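You operate a simulated robot arm through the tools that you are given. There is no shell and no other tool. Be economical: measure what you need, move in short steps, check, and stop when the job is done.

You are at the controls of a simulated two-armed robot. One attempt, no reset.

JOB
Brush the torch neck clean and pack it in the parts crate.
Fine: hold the neck and brush its sleeve till no spatter is left, then pass the neck from one hand to the other and lay it in the crate. The block brush goes back where it lay. The gear is cold and off its air, gas and current. Drop and topple nothing, pinch no finger. Set down upright: block brush. What is to be rubbed or washed off counts as gone when no trace of it is left.
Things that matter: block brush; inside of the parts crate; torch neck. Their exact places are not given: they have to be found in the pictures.

Only the result counts: the job must be done as asked and must still hold three seconds after the hand-in. Knocking over, shifting, dropping, spilling or breaking anything else fails it.

ROBOT AND FRAMES
Two 7-joint arms with two-finger parallel grippers on one trunk, on a base that drives. Base frame: it is fixed to the floor where the robot stands at the start and does not move with it; the origin is under the middle of the robot, x ahead of it, y to its left, z up; the surface under the hand at the start is at about z = 820. Lengths are in mm, angles in degrees, forces in N, time in s.
The left shoulder is at the start at [70, 134, 1191], the right one opposite. With the tool pointing down near the work surface each hand reaches from about 100 to 640 mm from the robot's upright axis, wherever it stands, measured 20 degrees to its own side. Places, roughly: inside of the parts crate [400, 500, 800]. Payload 1.57 kg a hand.
Tool frame (each hand has its own): the origin (TCP) lies between the finger pads and is the grasp point; the fingertips stand 30 mm ahead of it; z points along the fingers, y is the line along which they close. The gripper opens to 80 mm. The fingers are 17 mm wide and 12 mm thick; the gripper's body (40 by 82 mm) begins 80 mm behind the TCP.
Orientation is that of the tool frame in the base frame, as a unit quaternion [x, y, z, w]. With the fingers straight down and closing along the base's y, the tool's x points along the base's -x, its y along +y and its z along -z.

CONTROLS
- The arms move only by the tool move_arm. It takes "left_increments", "right_increments" or both (then of equal length, played together; a hand with none holds still); each is a list of rows, each a list of 7 numbers: the shift along the base's x, y, z in units of 40 mm (1.0 is 40 mm), then the turn, a rotation vector about the base's x, y, z in units of 6 degrees (1.0 is 6 degrees), then the gripper command, from -1 (fully open) to 1 (shut), values between in proportion. In form: [[tx, ty, tz, wx, wy, wz, gripper], ...]. A call has 1 to 8 rows; each row shifts and turns the commanded pose from where the row before left it. A call with a number of a shift or a turn outside -1 to 1 is refused whole. Each row takes 0.2 s and may step no farther than 50 mm and 8.6 degrees from the row before; otherwise, or with a gripper value out of range, the whole call is refused. A pose out of reach is approached as far as the arm can. The call stops where the force on the tool passes 40 N (or 10 N more than at its start, if that is more) or the arm is blocked; 0.2 s more then pass. The fingers move at their own pace (about 153 mm/s each) and stop on an object; they squeeze with about 33 N. The grip force told is the motor's: it shows also when the fingers shut on nothing. Time passes only in rows, and 0.2 s behind the last, so rows that do not move let the fingers close. It gives the time, the measured TCP pose, the force on the tool (base axes), the opening and the grip force at its end, in the units of the frame above (readings bear some noise), with the torque about the TCP (base axes, N m) and any sound that the robot's microphone picked up.
- Cameras (640 x 400 px; columns grow to the right, rows downward): "scene" is now at [93.8, 52.4, 1402.5]; the picture's right is [0.63, -0.78, 0.00], its down [-0.59, -0.47, -0.65] and it looks along [0.51, 0.41, -0.76] (base axes); focal length 252 px, centre (320, 200). "left" rides on the left gripper at [72, 7, -122] in its tool frame; the picture's right is [-0.09, 1.00, 0.00], its down [-0.84, -0.08, -0.54] and it looks along [-0.54, -0.05, 0.84] (tool axes); focal length 238 px, centre (320, 200). "right" rides on the right gripper at [72, -7, -122] in its tool frame; the picture's right is [0.09, 1.00, 0.00], its down [-0.84, 0.08, -0.54] and it looks along [-0.54, 0.05, 0.84] (tool axes); focal length 238 px, centre (320, 200).
- snapshot(camera): a new picture of that camera. The clock stands still meanwhile.
- lift_body(by): slides the trunk up (or, below 0, down) by that many mm; the arms and the scene camera ride with it, the base frame stays. It gives what a move gives, with no picture.
- steer(legs): drives the robot by 1 to 6 legs, each [ahead, left, turn to the left] in mm, mm and degrees, along the robot's own axes; the way and the turn of a leg run together, so that a leg with both is an arc; at most 1500 mm and 180 degrees a leg. The arms and the cameras ride along, it lands a little off, and it stops where it bumps. It gives what a move gives.
- pan_tilt(pan, tilt): turns the head with the scene camera to pan (to the left, within 86 degrees either way) and tilt (down, from -29 to 69), counted from straight ahead of the robot. It gives what a move gives.
- point_at(camera, pixels): for up to 12 pixels [column, row] of the newest picture of that camera ("zoom" is the newest enlarged one), the place [x, y, z] in the base frame of the surface seen there, good to about 2 mm, but the place of the scene camera against the robot may be out by one fixed shift of up to 25 mm in any direction. The clock stands still meanwhile.
- close_up(camera, box): a new picture of the part [left, top, right, bottom] of that camera's present view, enlarged. The clock stands still meanwhile.
- close_job(): hands the job in; it is judged then, once.

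Work in short steps. Measure before you move; look again where a grasp or a placing could have gone wrong, and mend it. You have 80 turns and 70 pictures in all, those below and enlarged ones among them. Open the grippers and draw the arms clear of the work before you hand the job in, unless the task says otherwise; then end with one line.

The tools are called after "Request:" as name(argument=value, ...) on one line, values as JSON. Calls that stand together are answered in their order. move_arm: Moves the arms, as the interface text tells. Its arguments: {"type":"object","properties":{"left_increments":{"type":"array","items":{"type":"array","items":{"type":"number"}}},"right_increments":{"type":"array","items":{"type":"array","items":{"type":"number"}}}},"required":[]} The other tools are called the same way: lift_body (by) slides the trunk up or down; steer (legs) drives the base; pan_tilt (pan, tilt) turns the head that bears the scene camera; snapshot (camera) takes a picture; point_at (camera, pixels) gives the place of the surface under pixels of a picture; close_up (camera, box) takes an enlarged picture of a part of a camera's view; close_job () hands the job in.

At the start:

```text
time_s: 0.0
left_ee_pos: [307.8, 388.2, 1097.7]
left_orientation: [0.0, 1.0, 0.0, 0.0]
left_ft_force: [-0.9, -0.4, 0.5]
left_torque: [0.0, -0.01, -0.03]
left_finger_gap: 80.1
left_gripper_force: 0.1
right_ee_pos: [444.0, 77.8, 1189.8]
right_orientation: [0.001, 1.0, 0.0, 0.0]
right_ft_force: [-0.4, 0.0, 0.4]
right_torque: [0.02, 0.03, -0.01]
right_finger_gap: 80.1
right_gripper_force: 0.1
trunk travel left (down, up): [-765.0, 175.0]
robot x, y, heading: [4.7, -1.3, -0.0]
head pan, tilt: [38.8, 49.1]
```

scene: 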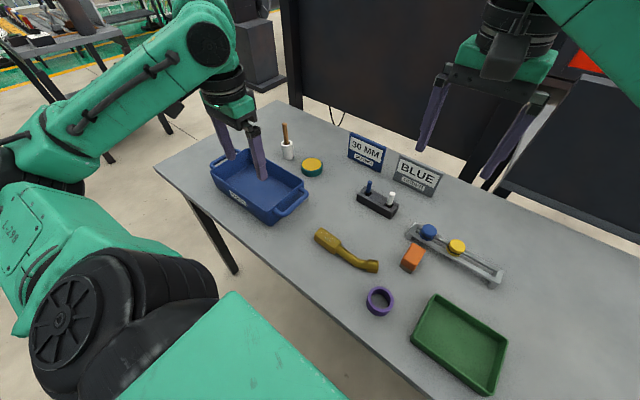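
right: 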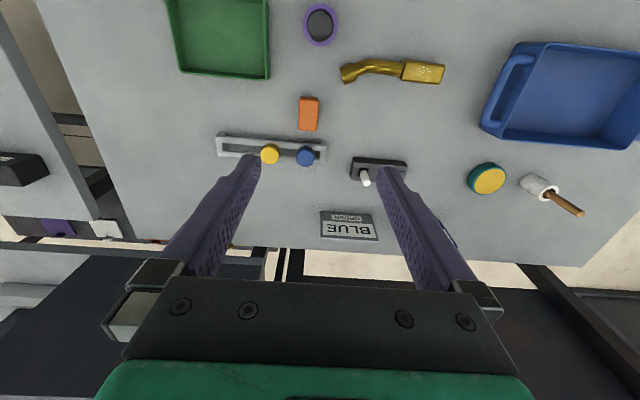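
left: 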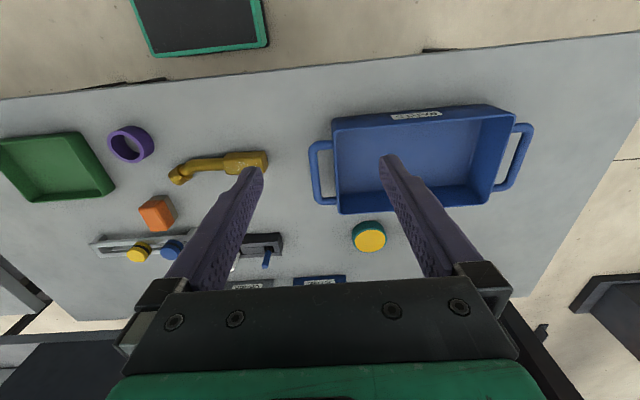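

The pictures show the torch neck (gold, scene ~345,250), the blue crate (~258,185) and possible brushes (orange block ~412,258; round item ~312,167; white item with stick ~287,145). I take close-ups to identify them.

Request:
close_up(camera="scene", box=[300, 210, 460, 310])

Request:
close_up(camera="right", box=[280, 40, 460, 152])

Request:
close_up(camera="scene", box=[200, 110, 440, 260])

```text
4.00 times, centred on (380, 260) of scene
```

zoom: 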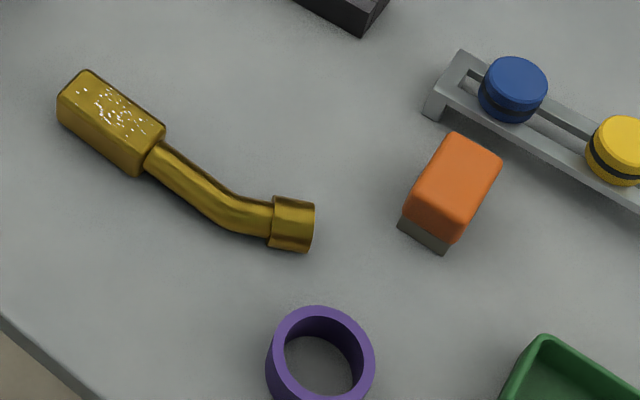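

```text
3.56 times, centred on (370, 96) of right
```

zoom: 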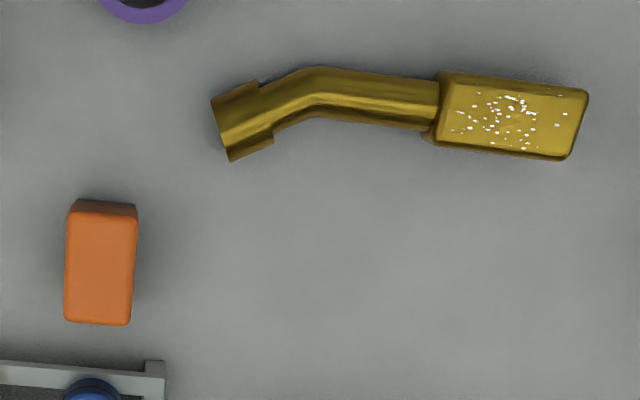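

```text
2.67 times, centred on (320, 185) of scene
```

zoom: 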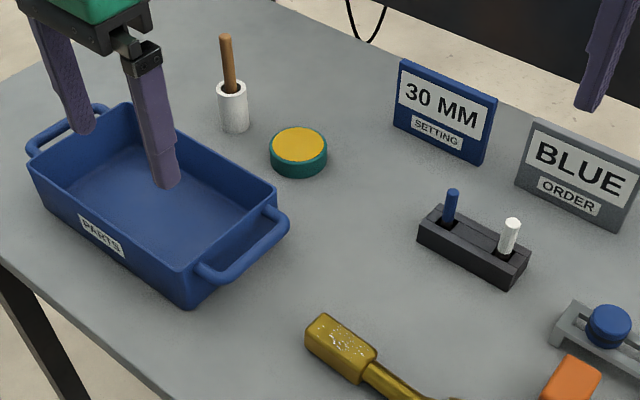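

The brush is the orange block with grey bristles under it; the neck's sleeve carries white spatter on top. I measure them with the right wrist camera.

Request:
point_at(camera="right", pixels=[[406, 64], [443, 68], [439, 81], [404, 78], [423, 72], [390, 68], [372, 67], [348, 74], [308, 114], [302, 101], [315, 127], [335, 100]])

Request:
point_at(camera="left", pixels=[[245, 162], [228, 165], [205, 165], [178, 175], [157, 212], [430, 170], [340, 125], [500, 112], [335, 210], [490, 190], [415, 125], [290, 180]])

Request:
point_at(camera="scene", pixels=[[326, 238], [412, 258], [408, 269], [258, 190], [380, 300], [423, 233]])

```text
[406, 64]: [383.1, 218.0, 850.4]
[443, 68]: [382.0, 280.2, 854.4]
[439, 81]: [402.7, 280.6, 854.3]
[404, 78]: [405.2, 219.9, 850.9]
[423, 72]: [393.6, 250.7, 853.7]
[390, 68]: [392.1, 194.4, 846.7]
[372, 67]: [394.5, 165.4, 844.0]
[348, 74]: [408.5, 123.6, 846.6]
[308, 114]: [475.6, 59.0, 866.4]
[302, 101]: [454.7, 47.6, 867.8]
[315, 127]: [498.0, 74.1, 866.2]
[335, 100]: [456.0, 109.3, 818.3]
```

```text
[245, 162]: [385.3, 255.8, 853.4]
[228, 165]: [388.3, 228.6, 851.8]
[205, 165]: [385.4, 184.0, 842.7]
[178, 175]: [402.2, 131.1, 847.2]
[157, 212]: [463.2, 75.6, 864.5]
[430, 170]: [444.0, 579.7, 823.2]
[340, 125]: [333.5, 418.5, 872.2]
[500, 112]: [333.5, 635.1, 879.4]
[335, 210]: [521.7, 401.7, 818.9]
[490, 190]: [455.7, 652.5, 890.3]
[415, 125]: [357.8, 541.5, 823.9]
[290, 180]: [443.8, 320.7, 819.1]
```

```text
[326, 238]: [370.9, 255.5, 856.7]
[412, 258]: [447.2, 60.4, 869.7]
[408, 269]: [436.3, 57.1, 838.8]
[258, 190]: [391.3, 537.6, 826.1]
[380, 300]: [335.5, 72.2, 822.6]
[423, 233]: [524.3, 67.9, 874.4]
```

Table is at z≈819; the neck lies along y (sleeve y≈215–283, top z≈854), the brush is centred near (476,60), top 867. I send the right arm off to the right while turning it, and bring the left hand over toward the brush.

Request:
move_arm(left_increments=[[0.52, -1, -0.3, 0, 0, 0, -1], [0.52, -1, -0.3, 0, 0, 0, -1], [0.52, -1, -0.3, 0, 0, 0, -1], [0.52, -1, -0.3, 0, 0, 0, -1], [0.52, -1, -0.3, 0, 0, 0, -1], [0.52, -1, -0.3, 0, 0, 0, -1], [0.52, -1, -0.3, 0, 0, 0, -1], [0.52, -1, -0.3, 0, 0, 0, -1]], right_increments=[[-0.2, -0.95, 0, 0, 0, 1, -1], [-0.2, -0.95, 0, 0, 0, 1, -1], [-0.2, -0.95, 0, 0, 0, 1, -1], [-0.2, -0.95, 0, 0, 0, 1, -1], [-0.2, -0.95, 0, 0, 0, 1, -1], [-0.2, -0.95, 0, 0, 0, 1, -1], [-0.2, -0.95, 0, 0, 0, 1, -1], [-0.2, -0.95, 0, 0, 0, 1, -1]])

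Request:
snapshot(camera="left")

```text
time_s: 1.8
left_ee_pos: [462.1, 85.2, 1005.3]
left_orientation: [0.0, 1.0, 0.0, 0.002]
left_ft_force: [-0.6, 0.1, -0.1]
left_torque: [0.0, -0.02, -0.01]
left_finger_gap: 79.9
left_gripper_force: 0.1
left hand out of reach, approached as far as the arm can: row 8
right_ee_pos: [378.8, -226.0, 1188.2]
right_orientation: [-0.407, 0.914, 0.001, -0.001]
right_ft_force: [-0.1, 0.7, 0.2]
right_torque: [0.07, 0.02, 0.01]
right_finger_gap: 80.2
right_gripper_force: 0.0
trunk travel left (down, up): [-765.0, 175.0]
robot x, y, heading: [-0.1, -0.4, 0.2]
head pan, tilt: [38.8, 49.1]
```

```text
63 pictures are left
```

left: 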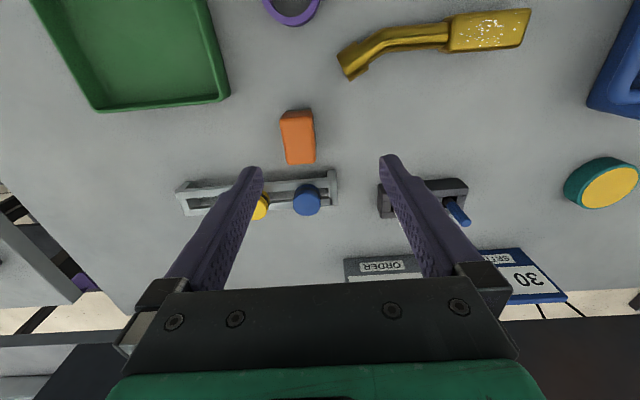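

The left hand hit its reach limit near the midline, so I'll shift the base right a bit. First I measure the brush (281–315, 110–163) and neck here.

Request:
point_at(camera="left", pixels=[[285, 119], [310, 117], [313, 160], [290, 161], [300, 140], [297, 112], [448, 20], [455, 48], [525, 15], [515, 42], [430, 36], [400, 38]])

Request:
steer(legs=[[0, -90, 0]])

```text
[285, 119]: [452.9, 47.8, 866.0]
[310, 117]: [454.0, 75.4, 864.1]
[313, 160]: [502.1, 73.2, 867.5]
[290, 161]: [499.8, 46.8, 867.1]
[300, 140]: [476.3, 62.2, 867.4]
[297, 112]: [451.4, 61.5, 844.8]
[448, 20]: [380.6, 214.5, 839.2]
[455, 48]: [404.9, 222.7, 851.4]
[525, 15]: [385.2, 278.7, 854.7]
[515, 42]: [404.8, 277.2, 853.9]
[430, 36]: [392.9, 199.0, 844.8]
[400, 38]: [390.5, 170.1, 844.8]
```

```text
time_s: 2.9
left_ee_pos: [462.4, -4.8, 1004.3]
left_orientation: [0.0, 1.0, -0.002, 0.0]
left_ft_force: [-0.4, -0.1, -0.6]
left_torque: [0.01, -0.01, -0.01]
left_finger_gap: 79.9
left_gripper_force: 0.0
right_ee_pos: [378.6, -313.2, 1188.9]
right_orientation: [-0.405, 0.914, -0.001, 0.0]
right_ft_force: [-0.2, 0.5, -0.2]
right_torque: [0.0, 0.0, 0.0]
right_finger_gap: 80.0
right_gripper_force: 0.0
trunk travel left (down, up): [-765.0, 175.0]
robot x, y, heading: [-0.3, -91.6, -0.0]
head pan, tilt: [38.8, 49.1]
```

Base moved 90 mm right. Brush centre is ≈(477,61), top 867, aligned with the axes; I bring the left hand above it, tips still over the top.

Request:
move_arm(left_increments=[[0.18, 0.82, -0.5, 0, 0, 0, -1], [0.18, 0.82, -0.5, 0, 0, 0, -1], [0, 0, -0.8, 0, 0, 0, -1], [0, 0, -0.5, 0, 0, 0, -1], [0, 0, 0, 0, 0, 0, -1]])

Request:
snapshot(camera="left")

```text
time_s: 4.1
left_ee_pos: [475.3, 61.8, 912.9]
left_orientation: [0.0, 1.0, -0.001, 0.001]
left_ft_force: [0.3, 0.0, 0.0]
left_torque: [0.03, -0.01, -0.01]
left_finger_gap: 79.9
left_gripper_force: 0.0
right_ee_pos: [379.6, -314.4, 1189.9]
right_orientation: [-0.406, 0.914, 0.0, -0.001]
right_ft_force: [0.5, 1.2, -0.2]
right_torque: [0.0, -0.01, 0.0]
right_finger_gap: 79.9
right_gripper_force: 0.1
trunk travel left (down, up): [-765.0, 175.0]
robot x, y, heading: [4.8, -94.2, 0.1]
head pan, tilt: [38.8, 49.1]
```

```text
62 pictures are left
```

left: 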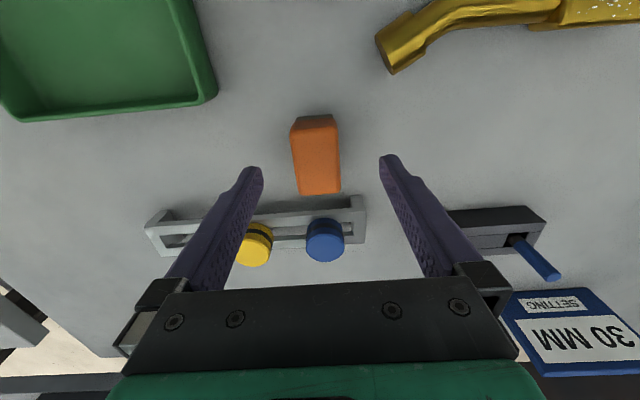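

The brush sits centred between the fingers (column ~318). I descend to z≈860 and close.

Request:
move_arm(left_increments=[[0, 0, -0.6, 0, 0, 0, -1], [0, 0, -0.5, 0, 0, 0, -1], [0, 0, -0.2, 0, 0, 0, -1], [0, 0, 0, 0, 0, 0, 1], [0, 0, 0, 0, 0, 0, 1], [0, 0, 0, 0, 0, 0, 1]])

```text
time_s: 5.5
left_ee_pos: [463.5, 72.7, 875.1]
left_orientation: [-0.001, 1.0, -0.001, 0.0]
left_ft_force: [-1.2, -0.3, 0.0]
left_torque: [0.05, 0.03, -0.03]
left_finger_gap: 35.0
left_gripper_force: 33.6
left hand out of reach, approached as far as the arm can: row 1, 2, 3
right_ee_pos: [379.3, -315.8, 1189.2]
right_orientation: [-0.406, 0.914, 0.0, 0.001]
right_ft_force: [0.8, -0.2, 1.1]
right_torque: [0.01, 0.01, 0.0]
right_finger_gap: 80.0
right_gripper_force: 0.0
trunk travel left (down, up): [-765.0, 175.0]
robot x, y, heading: [0.8, -93.5, 0.2]
head pan, tilt: [38.8, 49.1]
```

The arm ran out of reach (gripped at x=463, z=875 instead of 476/860). I open, rise, lower the trunk, and then regrip properly.

Request:
move_arm(left_increments=[[0, 0, 0, 0, 0, 0, -1], [0, 0, 0, 0, 0, 0, -1], [0, 0, 0.8, 0, 0, 0, -1], [0, 0, 1, 0, 0, 0, -1], [0, 0, 1, 0, 0, 0, -1], [0, 0, 1, 0, 0, 0, -1], [0, 0, 0, 0, 0, 0, -1]])

Request:
lift_body(by=-100)

Request:
snapshot(camera="left")

```text
time_s: 7.1
left_ee_pos: [461.5, 70.6, 1028.1]
left_orientation: [0.0, 1.0, -0.001, 0.0]
left_ft_force: [-0.6, -0.4, 0.5]
left_torque: [0.0, -0.02, 0.0]
left_finger_gap: 80.1
left_gripper_force: 0.1
right_ee_pos: [378.5, -316.1, 1188.9]
right_orientation: [-0.406, 0.914, 0.001, 0.0]
right_ft_force: [0.2, -0.3, 0.2]
right_torque: [0.01, 0.01, 0.0]
right_finger_gap: 79.9
right_gripper_force: 0.1
trunk travel left (down, up): [-765.0, 175.0]
robot x, y, heading: [0.7, -90.0, 0.0]
head pan, tilt: [38.8, 49.1]
```

```text
time_s: 8.4
left_ee_pos: [461.8, 72.0, 927.4]
left_orientation: [0.0, 1.0, 0.0, 0.001]
left_ft_force: [0.4, 0.5, -0.7]
left_torque: [-0.01, 0.01, -0.01]
left_finger_gap: 80.3
left_gripper_force: 0.1
right_ee_pos: [378.4, -315.2, 1088.5]
right_orientation: [-0.406, 0.914, 0.0, 0.001]
right_ft_force: [0.2, 0.6, 0.6]
right_torque: [0.01, 0.0, -0.01]
right_finger_gap: 79.8
right_gripper_force: 0.0
trunk travel left (down, up): [-665.0, 275.0]
robot x, y, heading: [-0.6, -93.9, 0.2]
head pan, tilt: [38.8, 49.1]
```

```text
61 pictures are left
```

left: 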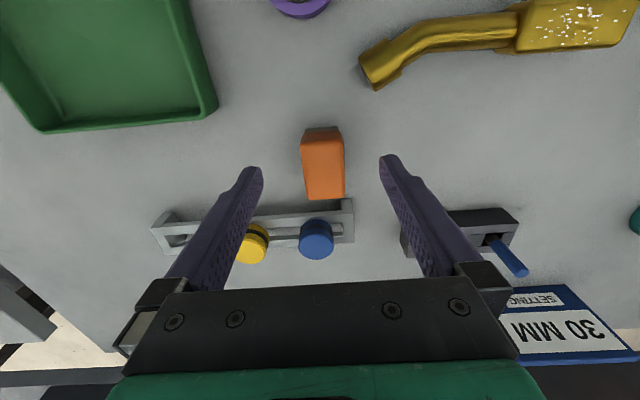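

Brush top now spans (302–345, 138–198); I measure its new place.

Request:
point_at(camera="left", pixels=[[305, 144], [340, 144], [342, 194], [310, 195], [324, 170]])

Request:
move_arm(left_increments=[[0.37, 0, -0.3, 0, 0, 0, -1], [0, 0, -0.2, 0, 0, 0, -1], [0, 0, 0, 0, 0, 0, -1]])

```text
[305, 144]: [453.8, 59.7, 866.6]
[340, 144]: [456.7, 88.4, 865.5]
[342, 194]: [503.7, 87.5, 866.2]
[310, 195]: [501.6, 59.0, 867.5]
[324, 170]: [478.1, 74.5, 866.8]
```

```text
time_s: 9.2
left_ee_pos: [476.3, 70.9, 908.4]
left_orientation: [0.0, 1.0, 0.0, 0.0]
left_ft_force: [-0.6, -0.4, -0.2]
left_torque: [-0.05, 0.02, -0.02]
left_finger_gap: 79.7
left_gripper_force: 0.0
right_ee_pos: [380.3, -315.5, 1087.9]
right_orientation: [-0.406, 0.914, 0.0, 0.0]
right_ft_force: [0.3, 0.4, 0.6]
right_torque: [0.01, -0.02, 0.0]
right_finger_gap: 80.1
right_gripper_force: 0.0
trunk travel left (down, up): [-665.0, 275.0]
robot x, y, heading: [0.5, -89.9, -0.0]
head pan, tilt: [38.8, 49.1]
```

Reach is good now. The brush sits at (478,74); I descend to z≈860 and grip (its home to return to is (477,61)).

Request:
move_arm(left_increments=[[0.05, 0.08, -0.6, 0, 0, 0, -1], [0, 0, -0.6, 0, 0, 0, -1], [0, 0, 0, 0, 0, 0, -1], [0, 0, 0, 0, 0, 0, 1], [0, 0, 0, 0, 0, 0, 1], [0, 0, 0, 0, 0, 0, 1]])

```text
time_s: 10.6
left_ee_pos: [477.0, 74.9, 860.5]
left_orientation: [0.0, 1.0, -0.001, 0.0]
left_ft_force: [-0.1, 0.1, -0.1]
left_torque: [0.01, -0.01, 0.04]
left_finger_gap: 35.2
left_gripper_force: 33.2
right_ee_pos: [379.2, -315.6, 1089.0]
right_orientation: [-0.406, 0.914, 0.0, -0.001]
right_ft_force: [0.7, 0.0, -0.4]
right_torque: [-0.01, 0.0, 0.02]
right_finger_gap: 80.1
right_gripper_force: 0.0
trunk travel left (down, up): [-665.0, 275.0]
robot x, y, heading: [-0.3, -88.4, -0.1]
head pan, tilt: [38.8, 49.1]
```

Brush gripped (gap 35). I lift it while finishing the right hand's turn, then drive left by 270 mm.

Request:
move_arm(left_increments=[[0, 0, 0.5, 0, 0, 0, 1], [0, 0, 0.8, 0, 0, 0, 1], [-0.2, 0, 0.8, 0, 0, 0, 1], [-0.2, 0, 0.8, 0, 0, 0, 1], [-0.2, 0, 0.8, 0, 0, 0, 1], [-0.2, 0, 0.8, 0, 0, 0, 1], [-0.2, 0, 0, 0, 0, 0, 1]], right_increments=[[0, 0, 0, 0, 0, 1, -1], [0, 0, 0, 0, 0, 1, -1], [0, 0, 0, 0, 0, 1, -1], [0, 0, 0, 0, 0, 1, -1], [0, 0, 0, 0, 0, 1, -1], [0, 0, 0, 0, 0, 1, -1], [0, 0, 0, 0, 0, 1, -1]])

Request:
steer(legs=[[0, 270, 0]])

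Request:
snapshot(camera="scene")

```text
time_s: 12.2
left_ee_pos: [439.0, 75.9, 1040.8]
left_orientation: [0.001, 1.0, -0.001, 0.0]
left_ft_force: [-0.6, 0.4, -1.1]
left_torque: [-0.04, 0.02, 0.0]
left_finger_gap: 35.5
left_gripper_force: 33.1
right_ee_pos: [379.2, -315.6, 1088.9]
right_orientation: [0.707, -0.707, 0.0, 0.0]
right_ft_force: [-0.3, 0.3, 0.0]
right_torque: [0.0, 0.0, -0.01]
right_finger_gap: 80.0
right_gripper_force: 0.1
trunk travel left (down, up): [-665.0, 275.0]
robot x, y, heading: [1.2, -89.3, -0.1]
head pan, tilt: [38.8, 49.1]
```

```text
time_s: 14.2
left_ee_pos: [439.1, 345.1, 1039.8]
left_orientation: [0.0, 1.0, 0.0, 0.0]
left_ft_force: [0.3, 0.5, 0.2]
left_torque: [-0.03, 0.0, -0.01]
left_finger_gap: 35.1
left_gripper_force: 33.3
right_ee_pos: [378.8, -45.2, 1087.0]
right_orientation: [0.707, -0.707, 0.0, 0.0]
right_ft_force: [-0.5, -0.3, 0.0]
right_torque: [-0.01, 0.03, 0.01]
right_finger_gap: 79.8
right_gripper_force: 0.1
trunk travel left (down, up): [-665.0, 275.0]
robot x, y, heading: [2.9, 180.6, -0.1]
head pan, tilt: [38.8, 49.1]
```

```text
60 pictures are left
```

scene: 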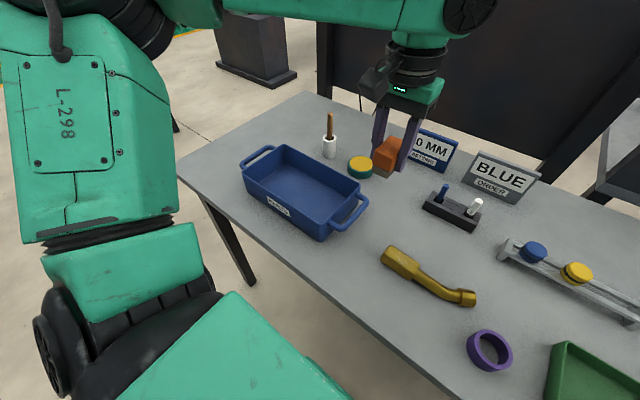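

Base at y=180, brush held. Now I tilt the right hand 30° (wrist to the right) and bring it toward the tube, then look through its camera.

Request:
move_arm(right_increments=[[0.07, 0.78, -0.68, 1, 0, 0, -1], [0.07, 0.78, -0.68, 1, 0, 0, -1], [0.07, 0.78, -0.68, 1, 0, 0, -1], [0.07, 0.78, -0.68, 1, 0, 0, -1], [0.07, 0.78, -0.68, 1, 0, 0, -1], [0, 0, 0, 0, 0, 0, -1]])

Request:
snapshot(camera="right")

Request:
pan_tilt(pan=0, tilt=55)

Request:
snapshot(camera="scene")

```text
time_s: 15.6
left_ee_pos: [438.2, 345.8, 1040.5]
left_orientation: [0.0, 1.0, -0.001, 0.0]
left_ft_force: [-0.2, 0.4, -0.4]
left_torque: [0.0, 0.04, 0.01]
left_finger_gap: 35.1
left_gripper_force: 33.1
right_ee_pos: [392.0, 112.0, 952.4]
right_orientation: [-0.683, 0.683, 0.184, 0.183]
right_ft_force: [0.1, 0.4, -0.3]
right_torque: [-0.01, 0.01, 0.01]
right_finger_gap: 80.0
right_gripper_force: 0.1
trunk travel left (down, up): [-665.0, 275.0]
robot x, y, heading: [3.1, 181.6, 0.3]
head pan, tilt: [38.8, 49.1]
```

```text
59 pictures are left
```

right: 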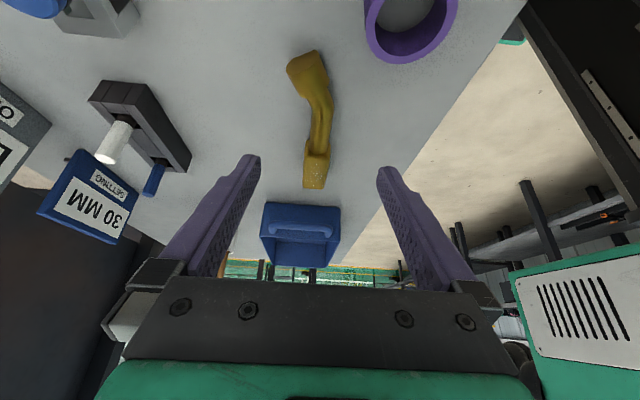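

```text
time_s: 16.6
left_ee_pos: [439.4, 345.7, 1040.5]
left_orientation: [0.0, 1.0, -0.002, 0.001]
left_ft_force: [0.0, 0.7, -0.8]
left_torque: [0.0, -0.02, 0.01]
left_finger_gap: 35.3
left_gripper_force: 32.8
right_ee_pos: [392.6, 113.0, 952.5]
right_orientation: [-0.683, 0.683, 0.183, 0.184]
right_ft_force: [0.0, -0.1, 0.6]
right_torque: [0.01, -0.03, 0.02]
right_finger_gap: 80.0
right_gripper_force: 0.0
trunk travel left (down, up): [-665.0, 275.0]
robot x, y, heading: [0.6, 179.1, -0.1]
head pan, tilt: [0.0, 55.0]
```

```text
58 pictures are left
```

scene: 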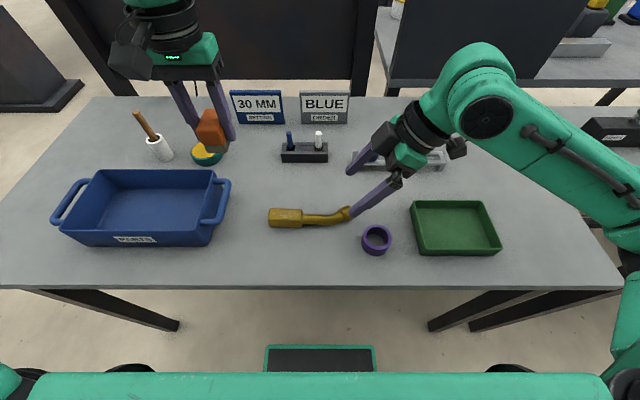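

Good overview. I measure the tube along its length in the right view (rows 60–150).

Request:
point_at(camera="right", pixels=[[308, 70], [320, 95], [325, 108], [322, 120], [312, 125], [327, 125], [318, 135], [317, 150], [316, 165], [385, 60]])

```text
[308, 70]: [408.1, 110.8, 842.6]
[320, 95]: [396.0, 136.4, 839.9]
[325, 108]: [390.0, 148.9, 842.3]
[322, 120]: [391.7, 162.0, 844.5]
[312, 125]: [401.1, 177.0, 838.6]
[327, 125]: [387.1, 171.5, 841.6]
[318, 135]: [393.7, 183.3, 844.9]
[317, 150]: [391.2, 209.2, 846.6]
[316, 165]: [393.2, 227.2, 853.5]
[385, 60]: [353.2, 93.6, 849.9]
```

Tube centre x≈393, top 845 at y≈180. I lower the right hand to TCP (393,170,856) and close on the tube.

Request:
move_arm(right_increments=[[0, 0.5, -0.5, 0, 0, 0, -1], [0, 0.5, -0.5, 0, 0, 0, -1], [0, 0.42, -0.5, 0, 0, 0, -1], [0, 0, -0.5, 0, 0, 0, -1], [0, 0, -0.4, 0, 0, 0, -1], [0, 0, 0, 0, 0, 0, -1]])

Request:
snapshot(camera="right")

```text
time_s: 18.0
left_ee_pos: [438.7, 346.3, 1040.2]
left_orientation: [0.0, 1.0, -0.001, 0.0]
left_ft_force: [-0.2, 0.6, -0.7]
left_torque: [-0.01, -0.01, 0.03]
left_finger_gap: 35.4
left_gripper_force: 33.0
right_ee_pos: [392.5, 170.0, 857.8]
right_orientation: [0.683, -0.683, -0.183, -0.183]
right_ft_force: [0.8, -0.3, 0.3]
right_torque: [0.02, -0.01, -0.01]
right_finger_gap: 80.2
right_gripper_force: 0.2
trunk travel left (down, up): [-665.0, 275.0]
robot x, y, heading: [1.6, 179.8, 0.0]
head pan, tilt: [0.0, 55.0]
```

```text
57 pictures are left
```

right: 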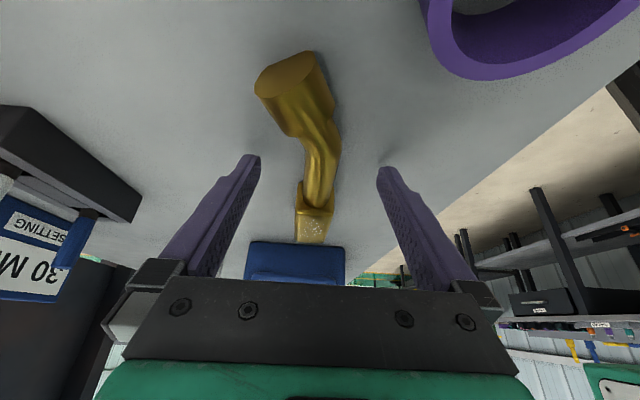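

The tube lies midway between the fingers (col ~318). I close the right gripper.

Request:
move_arm(right_increments=[[0, 0, 0, 0, 0, 0, 0.5], [0, 0, 0, 0, 0, 0, 1], [0, 0, 0, 0, 0, 0, 1]])

Request:
snapshot(camera="left")

Request:
snapshot(camera="scene")

```text
time_s: 18.8
left_ee_pos: [438.1, 347.4, 1040.8]
left_orientation: [0.0, 1.0, -0.001, 0.0]
left_ft_force: [0.1, 1.3, -1.2]
left_torque: [0.02, 0.01, -0.01]
left_finger_gap: 35.4
left_gripper_force: 33.4
right_ee_pos: [392.0, 168.1, 856.9]
right_orientation: [0.683, -0.683, -0.183, -0.183]
right_ft_force: [-1.8, 0.1, -0.7]
right_torque: [0.03, -0.01, -0.02]
right_finger_gap: 21.0
right_gripper_force: 33.0
trunk travel left (down, up): [-665.0, 275.0]
robot x, y, heading: [-2.8, 180.8, -0.1]
head pan, tilt: [0.0, 55.0]
```

```text
56 pictures are left
```

left: 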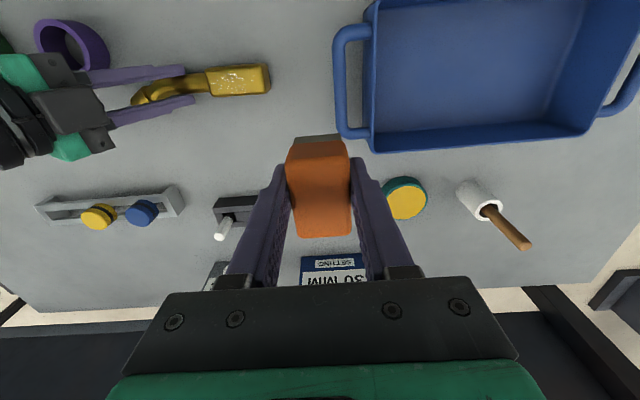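

```text
55 pictures are left
```

scene: 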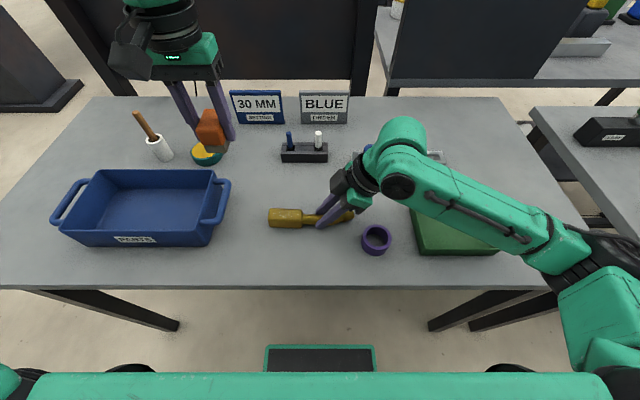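

Right holds the tube (gap 21). I take the brush to hover over the sleeve at (393,250), z≈925 (contact expected at ≈895).

Request:
move_arm(left_increments=[[-0.37, -0.8, -0.5, 0, 0, 0, 1], [-0.37, -0.8, -0.7, 0, 0, 0, 1], [-0.37, -0.8, -0.7, 0, 0, 0, 1], [0, 0, -0.8, 0, 0, 0, 1], [0, 0, 0, 0, 0, 0, 1]])

Request:
snapshot(camera="left")

Request:
close_up(camera="scene", box=[200, 150, 400, 275])

```text
time_s: 20.0
left_ee_pos: [393.3, 249.7, 932.0]
left_orientation: [0.0, 1.0, -0.001, 0.001]
left_ft_force: [0.3, -0.5, -0.5]
left_torque: [0.0, -0.02, 0.02]
left_finger_gap: 35.3
left_gripper_force: 33.2
right_ee_pos: [392.9, 169.1, 856.5]
right_orientation: [-0.683, 0.683, 0.183, 0.183]
right_ft_force: [0.1, 1.1, -0.2]
right_torque: [0.0, 0.02, -0.01]
right_finger_gap: 21.0
right_gripper_force: 32.9
trunk travel left (down, up): [-665.0, 275.0]
robot x, y, heading: [-1.8, 179.5, -0.1]
head pan, tilt: [0.0, 55.0]
```

```text
54 pictures are left
```

left: 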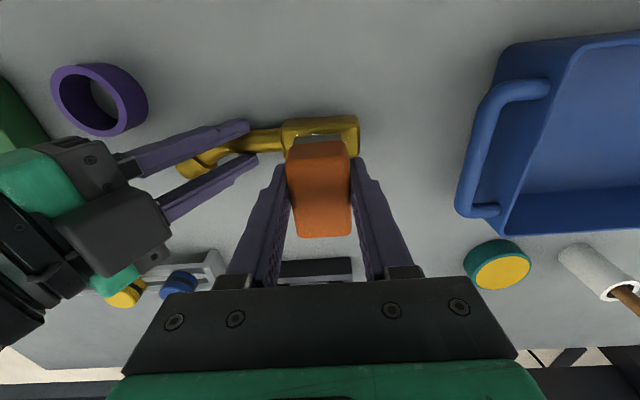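

```text
3.20 times, centred on (300, 212) of scene
```

zoom: 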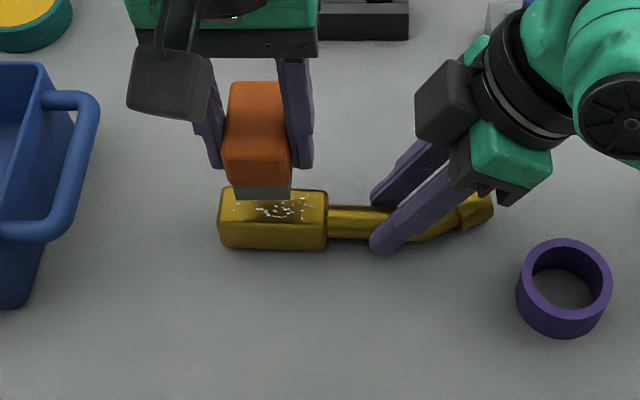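

The brush hangs over the sleeve, clear of the right hand. I lower gently to touch and read the force.

Request:
move_arm(left_increments=[[0, 0, -0.6, 0, 0, 0, 1], [0, 0, -0.28, 0, 0, 0, 1], [0, 0, -0.05, 0, 0, 0, 1]])

```text
time_s: 20.8
left_ee_pos: [392.4, 249.9, 895.0]
left_orientation: [0.001, 1.0, 0.0, 0.001]
left_ft_force: [0.1, -0.5, 1.8]
left_torque: [0.02, -0.02, 0.04]
left_finger_gap: 35.4
left_gripper_force: 32.9
right_ee_pos: [392.4, 166.9, 857.0]
right_orientation: [0.683, -0.683, -0.183, -0.183]
right_ft_force: [0.3, 0.3, 0.1]
right_torque: [-0.13, -0.03, -0.04]
right_finger_gap: 20.7
right_gripper_force: 33.3
trunk travel left (down, up): [-665.0, 275.0]
robot x, y, heading: [-2.5, 179.5, 0.1]
head pan, tilt: [0.0, 55.0]
```

Contact at z≈895 with ~2 N. I press 1.5 mm more and stroke along the sleeve (±18 mm in y).

Request:
move_arm(left_increments=[[0, 0.22, -0.04, 0, 0, 0, 1], [0, 0.22, 0, 0, 0, 0, 1], [0, -0.44, 0, 0, 0, 0, 1], [0, -0.44, 0, 0, 0, 0, 1], [0, 0.44, 0, 0, 0, 0, 1], [0, 0.44, 0, 0, 0, 0, 1], [0, -0.44, 0, 0, 0, 0, 1], [0, -0.44, 0, 0, 0, 0, 1]])

```text
time_s: 22.6
left_ee_pos: [394.1, 233.1, 894.5]
left_orientation: [-0.001, 1.0, -0.001, 0.0]
left_ft_force: [0.3, 1.2, -1.1]
left_torque: [-0.03, 0.02, -0.03]
left_finger_gap: 35.5
left_gripper_force: 33.1
right_ee_pos: [390.7, 169.3, 858.8]
right_orientation: [-0.683, 0.684, 0.182, 0.184]
right_ft_force: [1.3, -0.5, 6.2]
right_torque: [0.29, 0.03, 0.01]
right_finger_gap: 21.0
right_gripper_force: 32.9
trunk travel left (down, up): [-665.0, 275.0]
robot x, y, heading: [-0.8, 181.8, 0.0]
head pan, tilt: [0.0, 55.0]
```

At the tube end the sleeve is slightly lower, so I follow the slope and stroke more, then raise to look.

Request:
move_arm(left_increments=[[0, 0, -0.08, 0, 0, 0, 1], [0, 0.44, 0.02, 0, 0, 0, 1], [0, 0.46, 0.02, 0, 0, 0, 1], [0, -0.46, -0.02, 0, 0, 0, 1], [0, -0.46, -0.02, 0, 0, 0, 1], [0, 0.46, 0.02, 0, 0, 0, 1], [0, 0.46, 0.02, 0, 0, 0, 1], [0, 0, 0.05, 0, 0, 0, 1]])

Request:
move_arm(left_increments=[[0, 0, 0.5, 0, 0, 0, 1], [0.5, 0.5, 1, 0, 0, 0, 1], [0.5, 0.5, 0.9, 0, 0, 0, 1], [0.5, 0.5, 0.9, 0, 0, 0, 1], [0, 0, 0, 0, 0, 0, 1]])

Request:
close_up(camera="scene", box=[256, 190, 336, 240])

Request:
close_up(camera="left", box=[180, 30, 340, 130])

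```text
time_s: 24.4
left_ee_pos: [392.3, 268.7, 893.8]
left_orientation: [0.0, 1.0, 0.0, 0.0]
left_ft_force: [-1.0, 0.8, -0.6]
left_torque: [0.0, -0.02, 0.0]
left_finger_gap: 35.2
left_gripper_force: 32.6
right_ee_pos: [390.8, 168.7, 858.9]
right_orientation: [0.683, -0.682, -0.182, -0.184]
right_ft_force: [1.1, -1.2, 15.9]
right_torque: [0.76, -0.03, -0.08]
right_finger_gap: 20.8
right_gripper_force: 32.9
trunk travel left (down, up): [-665.0, 275.0]
robot x, y, heading: [0.6, 183.0, 0.2]
head pan, tilt: [0.0, 55.0]
```

```text
time_s: 25.6
left_ee_pos: [452.8, 328.8, 1023.5]
left_orientation: [0.0, 1.0, -0.001, 0.0]
left_ft_force: [-0.5, 0.2, -0.9]
left_torque: [-0.01, 0.01, -0.01]
left_finger_gap: 35.3
left_gripper_force: 33.0
right_ee_pos: [390.8, 169.2, 859.5]
right_orientation: [0.683, -0.683, -0.183, -0.185]
right_ft_force: [3.1, -0.5, 20.1]
right_torque: [0.94, -0.09, -0.13]
right_finger_gap: 21.1
right_gripper_force: 33.3
trunk travel left (down, up): [-665.0, 275.0]
robot x, y, heading: [-0.3, 180.2, -0.0]
head pan, tilt: [0.0, 55.0]
```

```text
8.00 times, centred on (296, 215) of scene
```

zoom: 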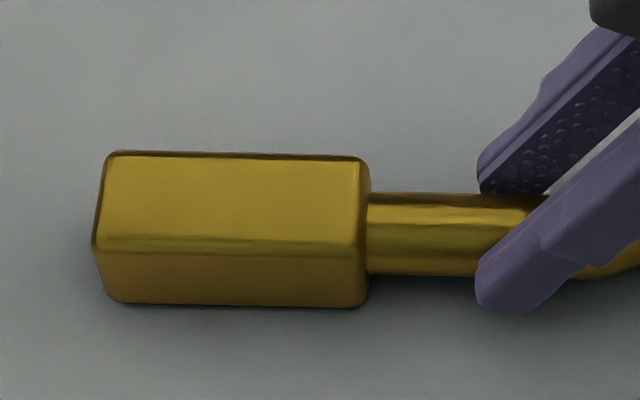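

```text
4.00 times, centred on (260, 80) of left
```

zoom: 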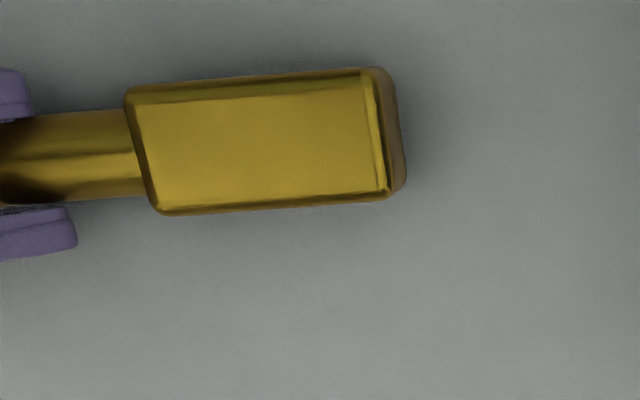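

The top is spotless. Before putting the brush back I lift the neck with the right hand and tip it so I can see the underside with the scene camera.

Request:
move_arm(right_increments=[[0, 0, 0.6, 0, 0, 0, 1], [0, 0, 0.9, 0, 0, 0, 1], [0, -0.6, 0.8, 1, 0, 0, 1], [0, -0.6, 0.6, 1, 0, 0, 1], [0, -0.6, 0.3, 1, 0, 0, 1], [0, -0.6, 0.2, 1, 0, 0, 1], [0, -0.6, 0, 1, 0, 0, 1], [0, -0.6, 0, 1, 0, 0, 1]])

Request:
move_arm(right_increments=[[0, -0.4, 0, 1, 0, 0, 1], [0, -0.4, 0, 1, 0, 0, 1], [0, -0.4, 0, 1, 0, 0, 1], [0, 0, 0, 1, 0, 0, 1], [0, 0, 0, 0, 0, 0, 1]])

Request:
pan_tilt(pan=-20, tilt=40)

Request:
snapshot(camera="scene")

```text
time_s: 27.4
left_ee_pos: [454.1, 327.1, 1022.3]
left_orientation: [0.0, 1.0, 0.0, 0.0]
left_ft_force: [1.2, 0.5, -0.3]
left_torque: [0.01, -0.04, 0.02]
left_finger_gap: 35.3
left_gripper_force: 33.3
right_ee_pos: [393.4, 23.9, 991.7]
right_orientation: [0.593, -0.592, -0.386, -0.385]
right_ft_force: [-0.1, 0.3, -1.9]
right_torque: [-0.09, -0.01, -0.03]
right_finger_gap: 21.0
right_gripper_force: 33.2
trunk travel left (down, up): [-665.0, 275.0]
robot x, y, heading: [1.4, 178.7, 0.0]
head pan, tilt: [0.0, 55.0]
```

```text
time_s: 28.6
left_ee_pos: [454.8, 328.9, 1022.8]
left_orientation: [0.0, 1.0, 0.0, 0.0]
left_ft_force: [1.4, 0.4, -0.3]
left_torque: [-0.02, 0.03, 0.01]
left_finger_gap: 35.5
left_gripper_force: 32.8
right_ee_pos: [393.1, -24.0, 992.8]
right_orientation: [-0.5, 0.5, 0.501, 0.5]
right_ft_force: [-0.2, 0.2, -1.8]
right_torque: [-0.09, 0.04, -0.02]
right_finger_gap: 20.9
right_gripper_force: 33.0
trunk travel left (down, up): [-665.0, 275.0]
robot x, y, heading: [0.4, 177.7, 0.2]
head pan, tilt: [0.0, 55.0]
```

```text
time_s: 29.4
left_ee_pos: [455.2, 328.1, 1023.0]
left_orientation: [0.0, 1.0, -0.001, 0.001]
left_ft_force: [-0.2, -0.1, 0.4]
left_torque: [0.02, 0.0, 0.01]
left_finger_gap: 35.1
left_gripper_force: 33.1
right_ee_pos: [393.7, -23.5, 992.2]
right_orientation: [-0.5, 0.5, 0.5, 0.501]
right_ft_force: [0.0, 0.5, -0.9]
right_torque: [-0.07, 0.04, 0.01]
right_finger_gap: 20.8
right_gripper_force: 32.6
trunk travel left (down, up): [-665.0, 275.0]
robot x, y, heading: [-1.9, 180.5, -0.1]
head pan, tilt: [-20.0, 40.0]
```

```text
50 pictures are left
```

scene: 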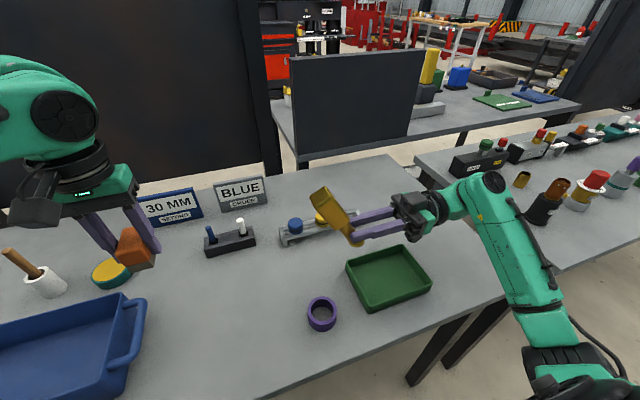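

Request:
close_up(camera="scene", box=[296, 175, 376, 225])

Request:
close_up(camera="right", box=[220, 40, 420, 165])

```text
8.00 times, centred on (336, 200) of scene
```

zoom: 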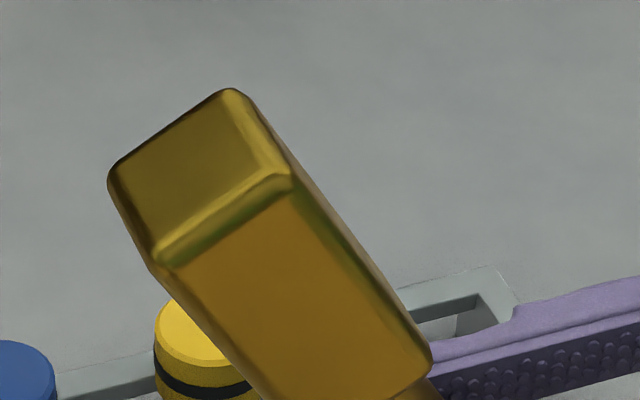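

```text
3.20 times, centred on (320, 102) of right
```

zoom: 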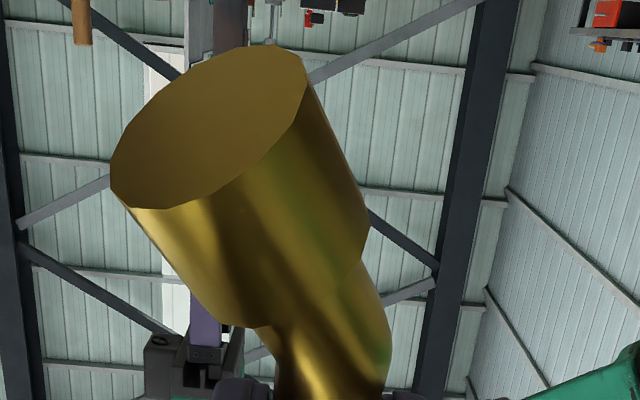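

Underside and end are clean. To see the remaining far (+x) side, I roll the wrist −72° about y.

Request:
move_arm(right_increments=[[0, 0, 0, 0, -1, 0, 1], [0, 0, 0, 0, -1, 0, 1], [0, 0, 0, 0, -1, 0, 1], [0, 0, 0, 0, -1, 0, 1], [0, 0, 0, 0, -1, 0, 1], [0, 0, 0, 0, -1, 0, 1]])

Request:
move_arm(right_increments=[[0, 0, 0, 0, -1, 0, 1], [0, 0, 0, 0, -1, 0, 1], [0, 0, 0, 0, -1, 0, 1], [0, 0, 0, 0, -1, 0, 1], [0, 0, 0, 0, -1, 0, 1], [0, 0, 0, 0, -1, 0, 1]])

Request:
close_up(camera="scene", box=[256, 175, 416, 275])

```text
time_s: 30.8
left_ee_pos: [455.3, 328.3, 1022.0]
left_orientation: [0.001, 1.0, 0.0, 0.0]
left_ft_force: [0.5, 0.0, -0.7]
left_torque: [0.0, 0.01, 0.01]
left_finger_gap: 35.2
left_gripper_force: 33.1
right_ee_pos: [392.7, -24.2, 993.3]
right_orientation: [-0.63, 0.321, 0.321, 0.63]
right_ft_force: [-0.1, -0.4, -1.3]
right_torque: [-0.07, -0.05, 0.03]
right_finger_gap: 21.1
right_gripper_force: 33.1
trunk travel left (down, up): [-665.0, 275.0]
robot x, y, heading: [-2.7, 176.0, 0.0]
head pan, tilt: [-20.0, 40.0]
```

```text
time_s: 32.2
left_ee_pos: [454.0, 327.5, 1022.0]
left_orientation: [0.0, 1.0, -0.001, 0.0]
left_ft_force: [0.1, -0.1, -0.2]
left_torque: [-0.02, 0.0, 0.0]
left_finger_gap: 35.1
left_gripper_force: 33.4
right_ee_pos: [391.8, -24.6, 991.3]
right_orientation: [0.699, -0.11, -0.111, -0.698]
right_ft_force: [0.3, -0.2, -1.1]
right_torque: [-0.06, -0.02, -0.03]
right_finger_gap: 20.8
right_gripper_force: 33.2
trunk travel left (down, up): [-665.0, 275.0]
robot x, y, heading: [0.7, 179.6, -0.1]
head pan, tilt: [-20.0, 40.0]
```

```text
4.00 times, centred on (336, 225) of scene
```

zoom: 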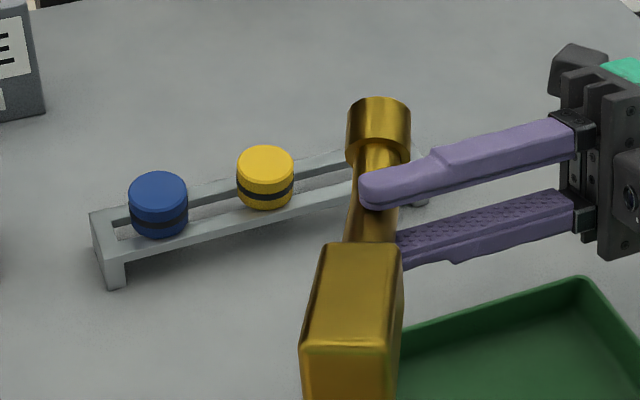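

All sleeve faces are clean. I undo the roll and drive right by 270 mm to return the brush.

Request:
move_arm(right_increments=[[0, 0, 0, 0, 1, 0, 1], [0, 0, 0, 0, 1, 0, 1], [0, 0, 0, 0, 1, 0, 1], [0, 0, 0, 0, 1, 0, 1], [0, 0, 0, 0, 1, 0, 1], [0, 0, 0, 0, 1, 0, 1]])

Request:
move_arm(right_increments=[[0, 0, 0, 0, 1, 0, 1], [0, 0, 0, 0, 1, 0, 1], [0, 0, 0, 0, 1, 0, 1], [0, 0, 0, 0, 1, 0, 1], [0, 0, 0, 0, 1, 0, 1], [0, 0, 0, 0, 1, 0, 1]])

Request:
steer(legs=[[0, -270, 0]])

Request:
pan_tilt(pan=15, tilt=50)

Request:
snapshot(camera="scene")

```text
time_s: 33.6
left_ee_pos: [454.9, 327.7, 1021.1]
left_orientation: [0.001, 1.0, 0.0, 0.0]
left_ft_force: [-0.5, 0.0, 0.2]
left_torque: [0.01, 0.02, 0.01]
left_finger_gap: 35.3
left_gripper_force: 33.0
right_ee_pos: [394.8, -24.1, 993.2]
right_orientation: [-0.629, 0.322, 0.321, 0.63]
right_ft_force: [0.3, 0.8, -1.2]
right_torque: [-0.05, -0.04, 0.0]
right_finger_gap: 21.1
right_gripper_force: 32.5
trunk travel left (down, up): [-665.0, 275.0]
robot x, y, heading: [-1.7, 180.4, -0.0]
head pan, tilt: [-20.0, 40.0]
```

```text
time_s: 35.0
left_ee_pos: [454.6, 328.0, 1021.7]
left_orientation: [-0.001, 1.0, -0.001, 0.0]
left_ft_force: [-0.8, 0.0, -1.1]
left_torque: [-0.01, 0.03, 0.02]
left_finger_gap: 35.3
left_gripper_force: 33.1
right_ee_pos: [393.5, -24.0, 991.7]
right_orientation: [-0.498, 0.502, 0.501, 0.5]
right_ft_force: [-0.1, 0.6, -1.6]
right_torque: [-0.06, 0.0, -0.01]
right_finger_gap: 21.0
right_gripper_force: 32.7
trunk travel left (down, up): [-665.0, 275.0]
robot x, y, heading: [-4.0, 179.1, 0.0]
head pan, tilt: [-20.0, 40.0]
```

```text
time_s: 37.0
left_ee_pos: [454.1, 60.4, 1022.3]
left_orientation: [-0.001, 1.0, -0.001, 0.0]
left_ft_force: [-0.4, 0.3, 0.2]
left_torque: [0.02, 0.01, -0.01]
left_finger_gap: 35.4
left_gripper_force: 33.0
right_ee_pos: [395.0, -293.3, 992.0]
right_orientation: [0.501, -0.5, -0.501, -0.498]
right_ft_force: [0.4, 0.3, -1.6]
right_torque: [-0.02, 0.02, 0.01]
right_finger_gap: 20.7
right_gripper_force: 33.5
trunk travel left (down, up): [-665.0, 275.0]
robot x, y, heading: [1.7, -91.4, 0.2]
head pan, tilt: [-20.0, 40.0]
```

```text
time_s: 38.0
left_ee_pos: [455.0, 58.5, 1021.7]
left_orientation: [-0.001, 1.0, 0.0, 0.0]
left_ft_force: [0.6, -0.2, -0.8]
left_torque: [0.03, 0.0, 0.0]
left_finger_gap: 35.2
left_gripper_force: 32.8
right_ee_pos: [395.1, -293.1, 990.8]
right_orientation: [0.501, -0.499, -0.501, -0.5]
right_ft_force: [0.2, 0.3, -1.4]
right_torque: [-0.06, 0.01, -0.03]
right_finger_gap: 21.2
right_gripper_force: 33.4
trunk travel left (down, up): [-665.0, 275.0]
robot x, y, heading: [1.8, -93.4, 0.4]
head pan, tilt: [15.0, 50.0]
```

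```text
46 pictures are left
```

scene: 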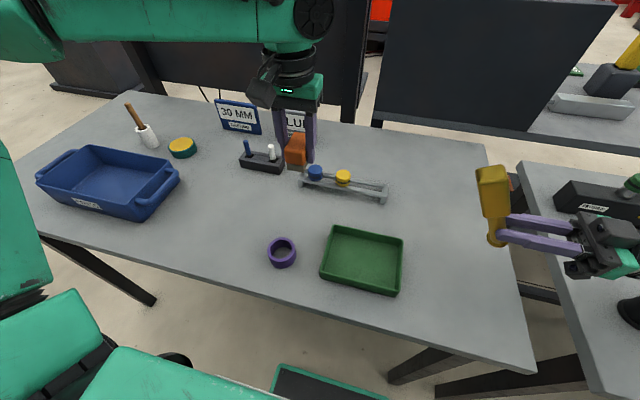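

I lower the brush to its home: TCP to (476.5, 61), down to ~866 first.

Request:
move_arm(left_increments=[[0.27, 0.02, -0.8, 0, 0, 0, 1], [0.28, 0.02, -0.9, 0, 0, 0, 1], [0, 0, -0.9, 0, 0, 0, 1], [0, 0, -0.8, 0, 0, 0, 1], [0, 0, -0.5, 0, 0, 0, 1], [0, 0, 0, 0, 0, 0, 1]])

Request:
snapshot(camera="left")

```text
time_s: 39.4
left_ee_pos: [473.2, 62.8, 867.4]
left_orientation: [-0.002, 1.0, -0.002, 0.0]
left_ft_force: [-0.4, 0.5, -0.4]
left_torque: [0.02, 0.01, 0.02]
left_finger_gap: 35.6
left_gripper_force: 33.0
right_ee_pos: [394.2, -292.9, 991.0]
right_orientation: [0.501, -0.499, -0.501, -0.499]
right_ft_force: [0.3, -0.7, -1.9]
right_torque: [-0.07, -0.01, 0.01]
right_finger_gap: 21.1
right_gripper_force: 33.1
trunk travel left (down, up): [-665.0, 275.0]
robot x, y, heading: [-4.5, -92.9, 0.1]
head pan, tilt: [15.0, 50.0]
```

```text
45 pictures are left
```

left: 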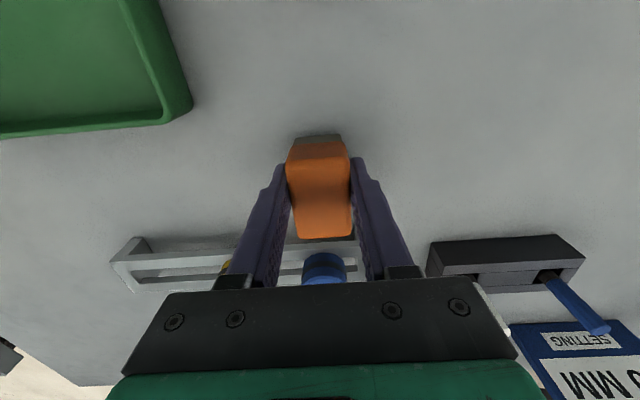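

Nearly home; I correct +3 mm in x, −2 in y and lower the last 6 mm.

Request:
move_arm(left_increments=[[0.08, -0.04, -0.08, 0, 0, 0, 1], [0, 0, -0.07, 0, 0, 0, 1], [0, 0, -0.02, 0, 0, 0, 1], [0, 0, 0, 0, 0, 0, 1]])

```text
time_s: 40.4
left_ee_pos: [477.7, 59.0, 861.3]
left_orientation: [-0.002, 1.0, 0.0, 0.001]
left_ft_force: [-0.4, 1.0, 2.0]
left_torque: [0.11, 0.01, 0.03]
left_finger_gap: 35.3
left_gripper_force: 33.6
right_ee_pos: [393.6, -293.9, 992.1]
right_orientation: [0.501, -0.5, -0.501, -0.499]
right_ft_force: [-0.6, 0.2, -1.3]
right_torque: [-0.04, 0.0, -0.01]
right_finger_gap: 20.8
right_gripper_force: 33.1
trunk travel left (down, up): [-665.0, 275.0]
robot x, y, heading: [2.9, -89.8, -0.1]
head pan, tilt: [15.0, 50.0]
```

It touches the table (2 N). I open and lift straight away, then check.

Request:
move_arm(left_increments=[[0, 0, 0, 0, 0, 0, 0], [0, 0, 0, 0, 0, 0, -1], [0, 0, 0, 0, 0, 0, -1], [0, 0, 0.5, 0, 0, 0, -1], [0, 0, 1, 0, 0, 0, -1], [0, 0, 1, 0, 0, 0, -1], [0, 0, 1, 0, 0, 0, -1]])

Request:
snapshot(camera="left")

```text
time_s: 42.0
left_ee_pos: [475.1, 57.1, 1003.7]
left_orientation: [-0.002, 1.0, -0.001, 0.0]
left_ft_force: [0.0, -0.1, 0.2]
left_torque: [0.03, -0.03, -0.01]
left_finger_gap: 79.9
left_gripper_force: 0.1
right_ee_pos: [394.1, -293.5, 991.4]
right_orientation: [0.501, -0.499, -0.501, -0.499]
right_ft_force: [-0.4, 0.1, -1.1]
right_torque: [-0.05, -0.01, -0.01]
right_finger_gap: 21.1
right_gripper_force: 33.0
trunk travel left (down, up): [-665.0, 275.0]
robot x, y, heading: [2.8, -91.3, 0.4]
head pan, tilt: [15.0, 50.0]
```

```text
44 pictures are left
```

left: 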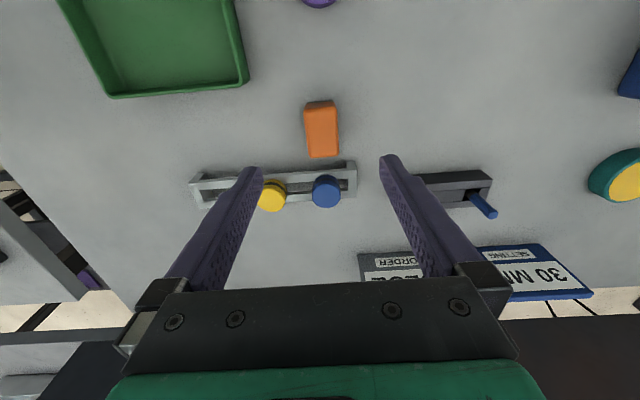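

Request:
point_at(camera="left", pixels=[[308, 111], [333, 110], [336, 153], [312, 155], [322, 132], [320, 103]])

```text
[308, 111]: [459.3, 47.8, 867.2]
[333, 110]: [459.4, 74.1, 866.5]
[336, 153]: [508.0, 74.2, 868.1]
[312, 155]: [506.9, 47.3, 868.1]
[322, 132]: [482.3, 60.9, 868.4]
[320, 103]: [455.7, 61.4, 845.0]
```

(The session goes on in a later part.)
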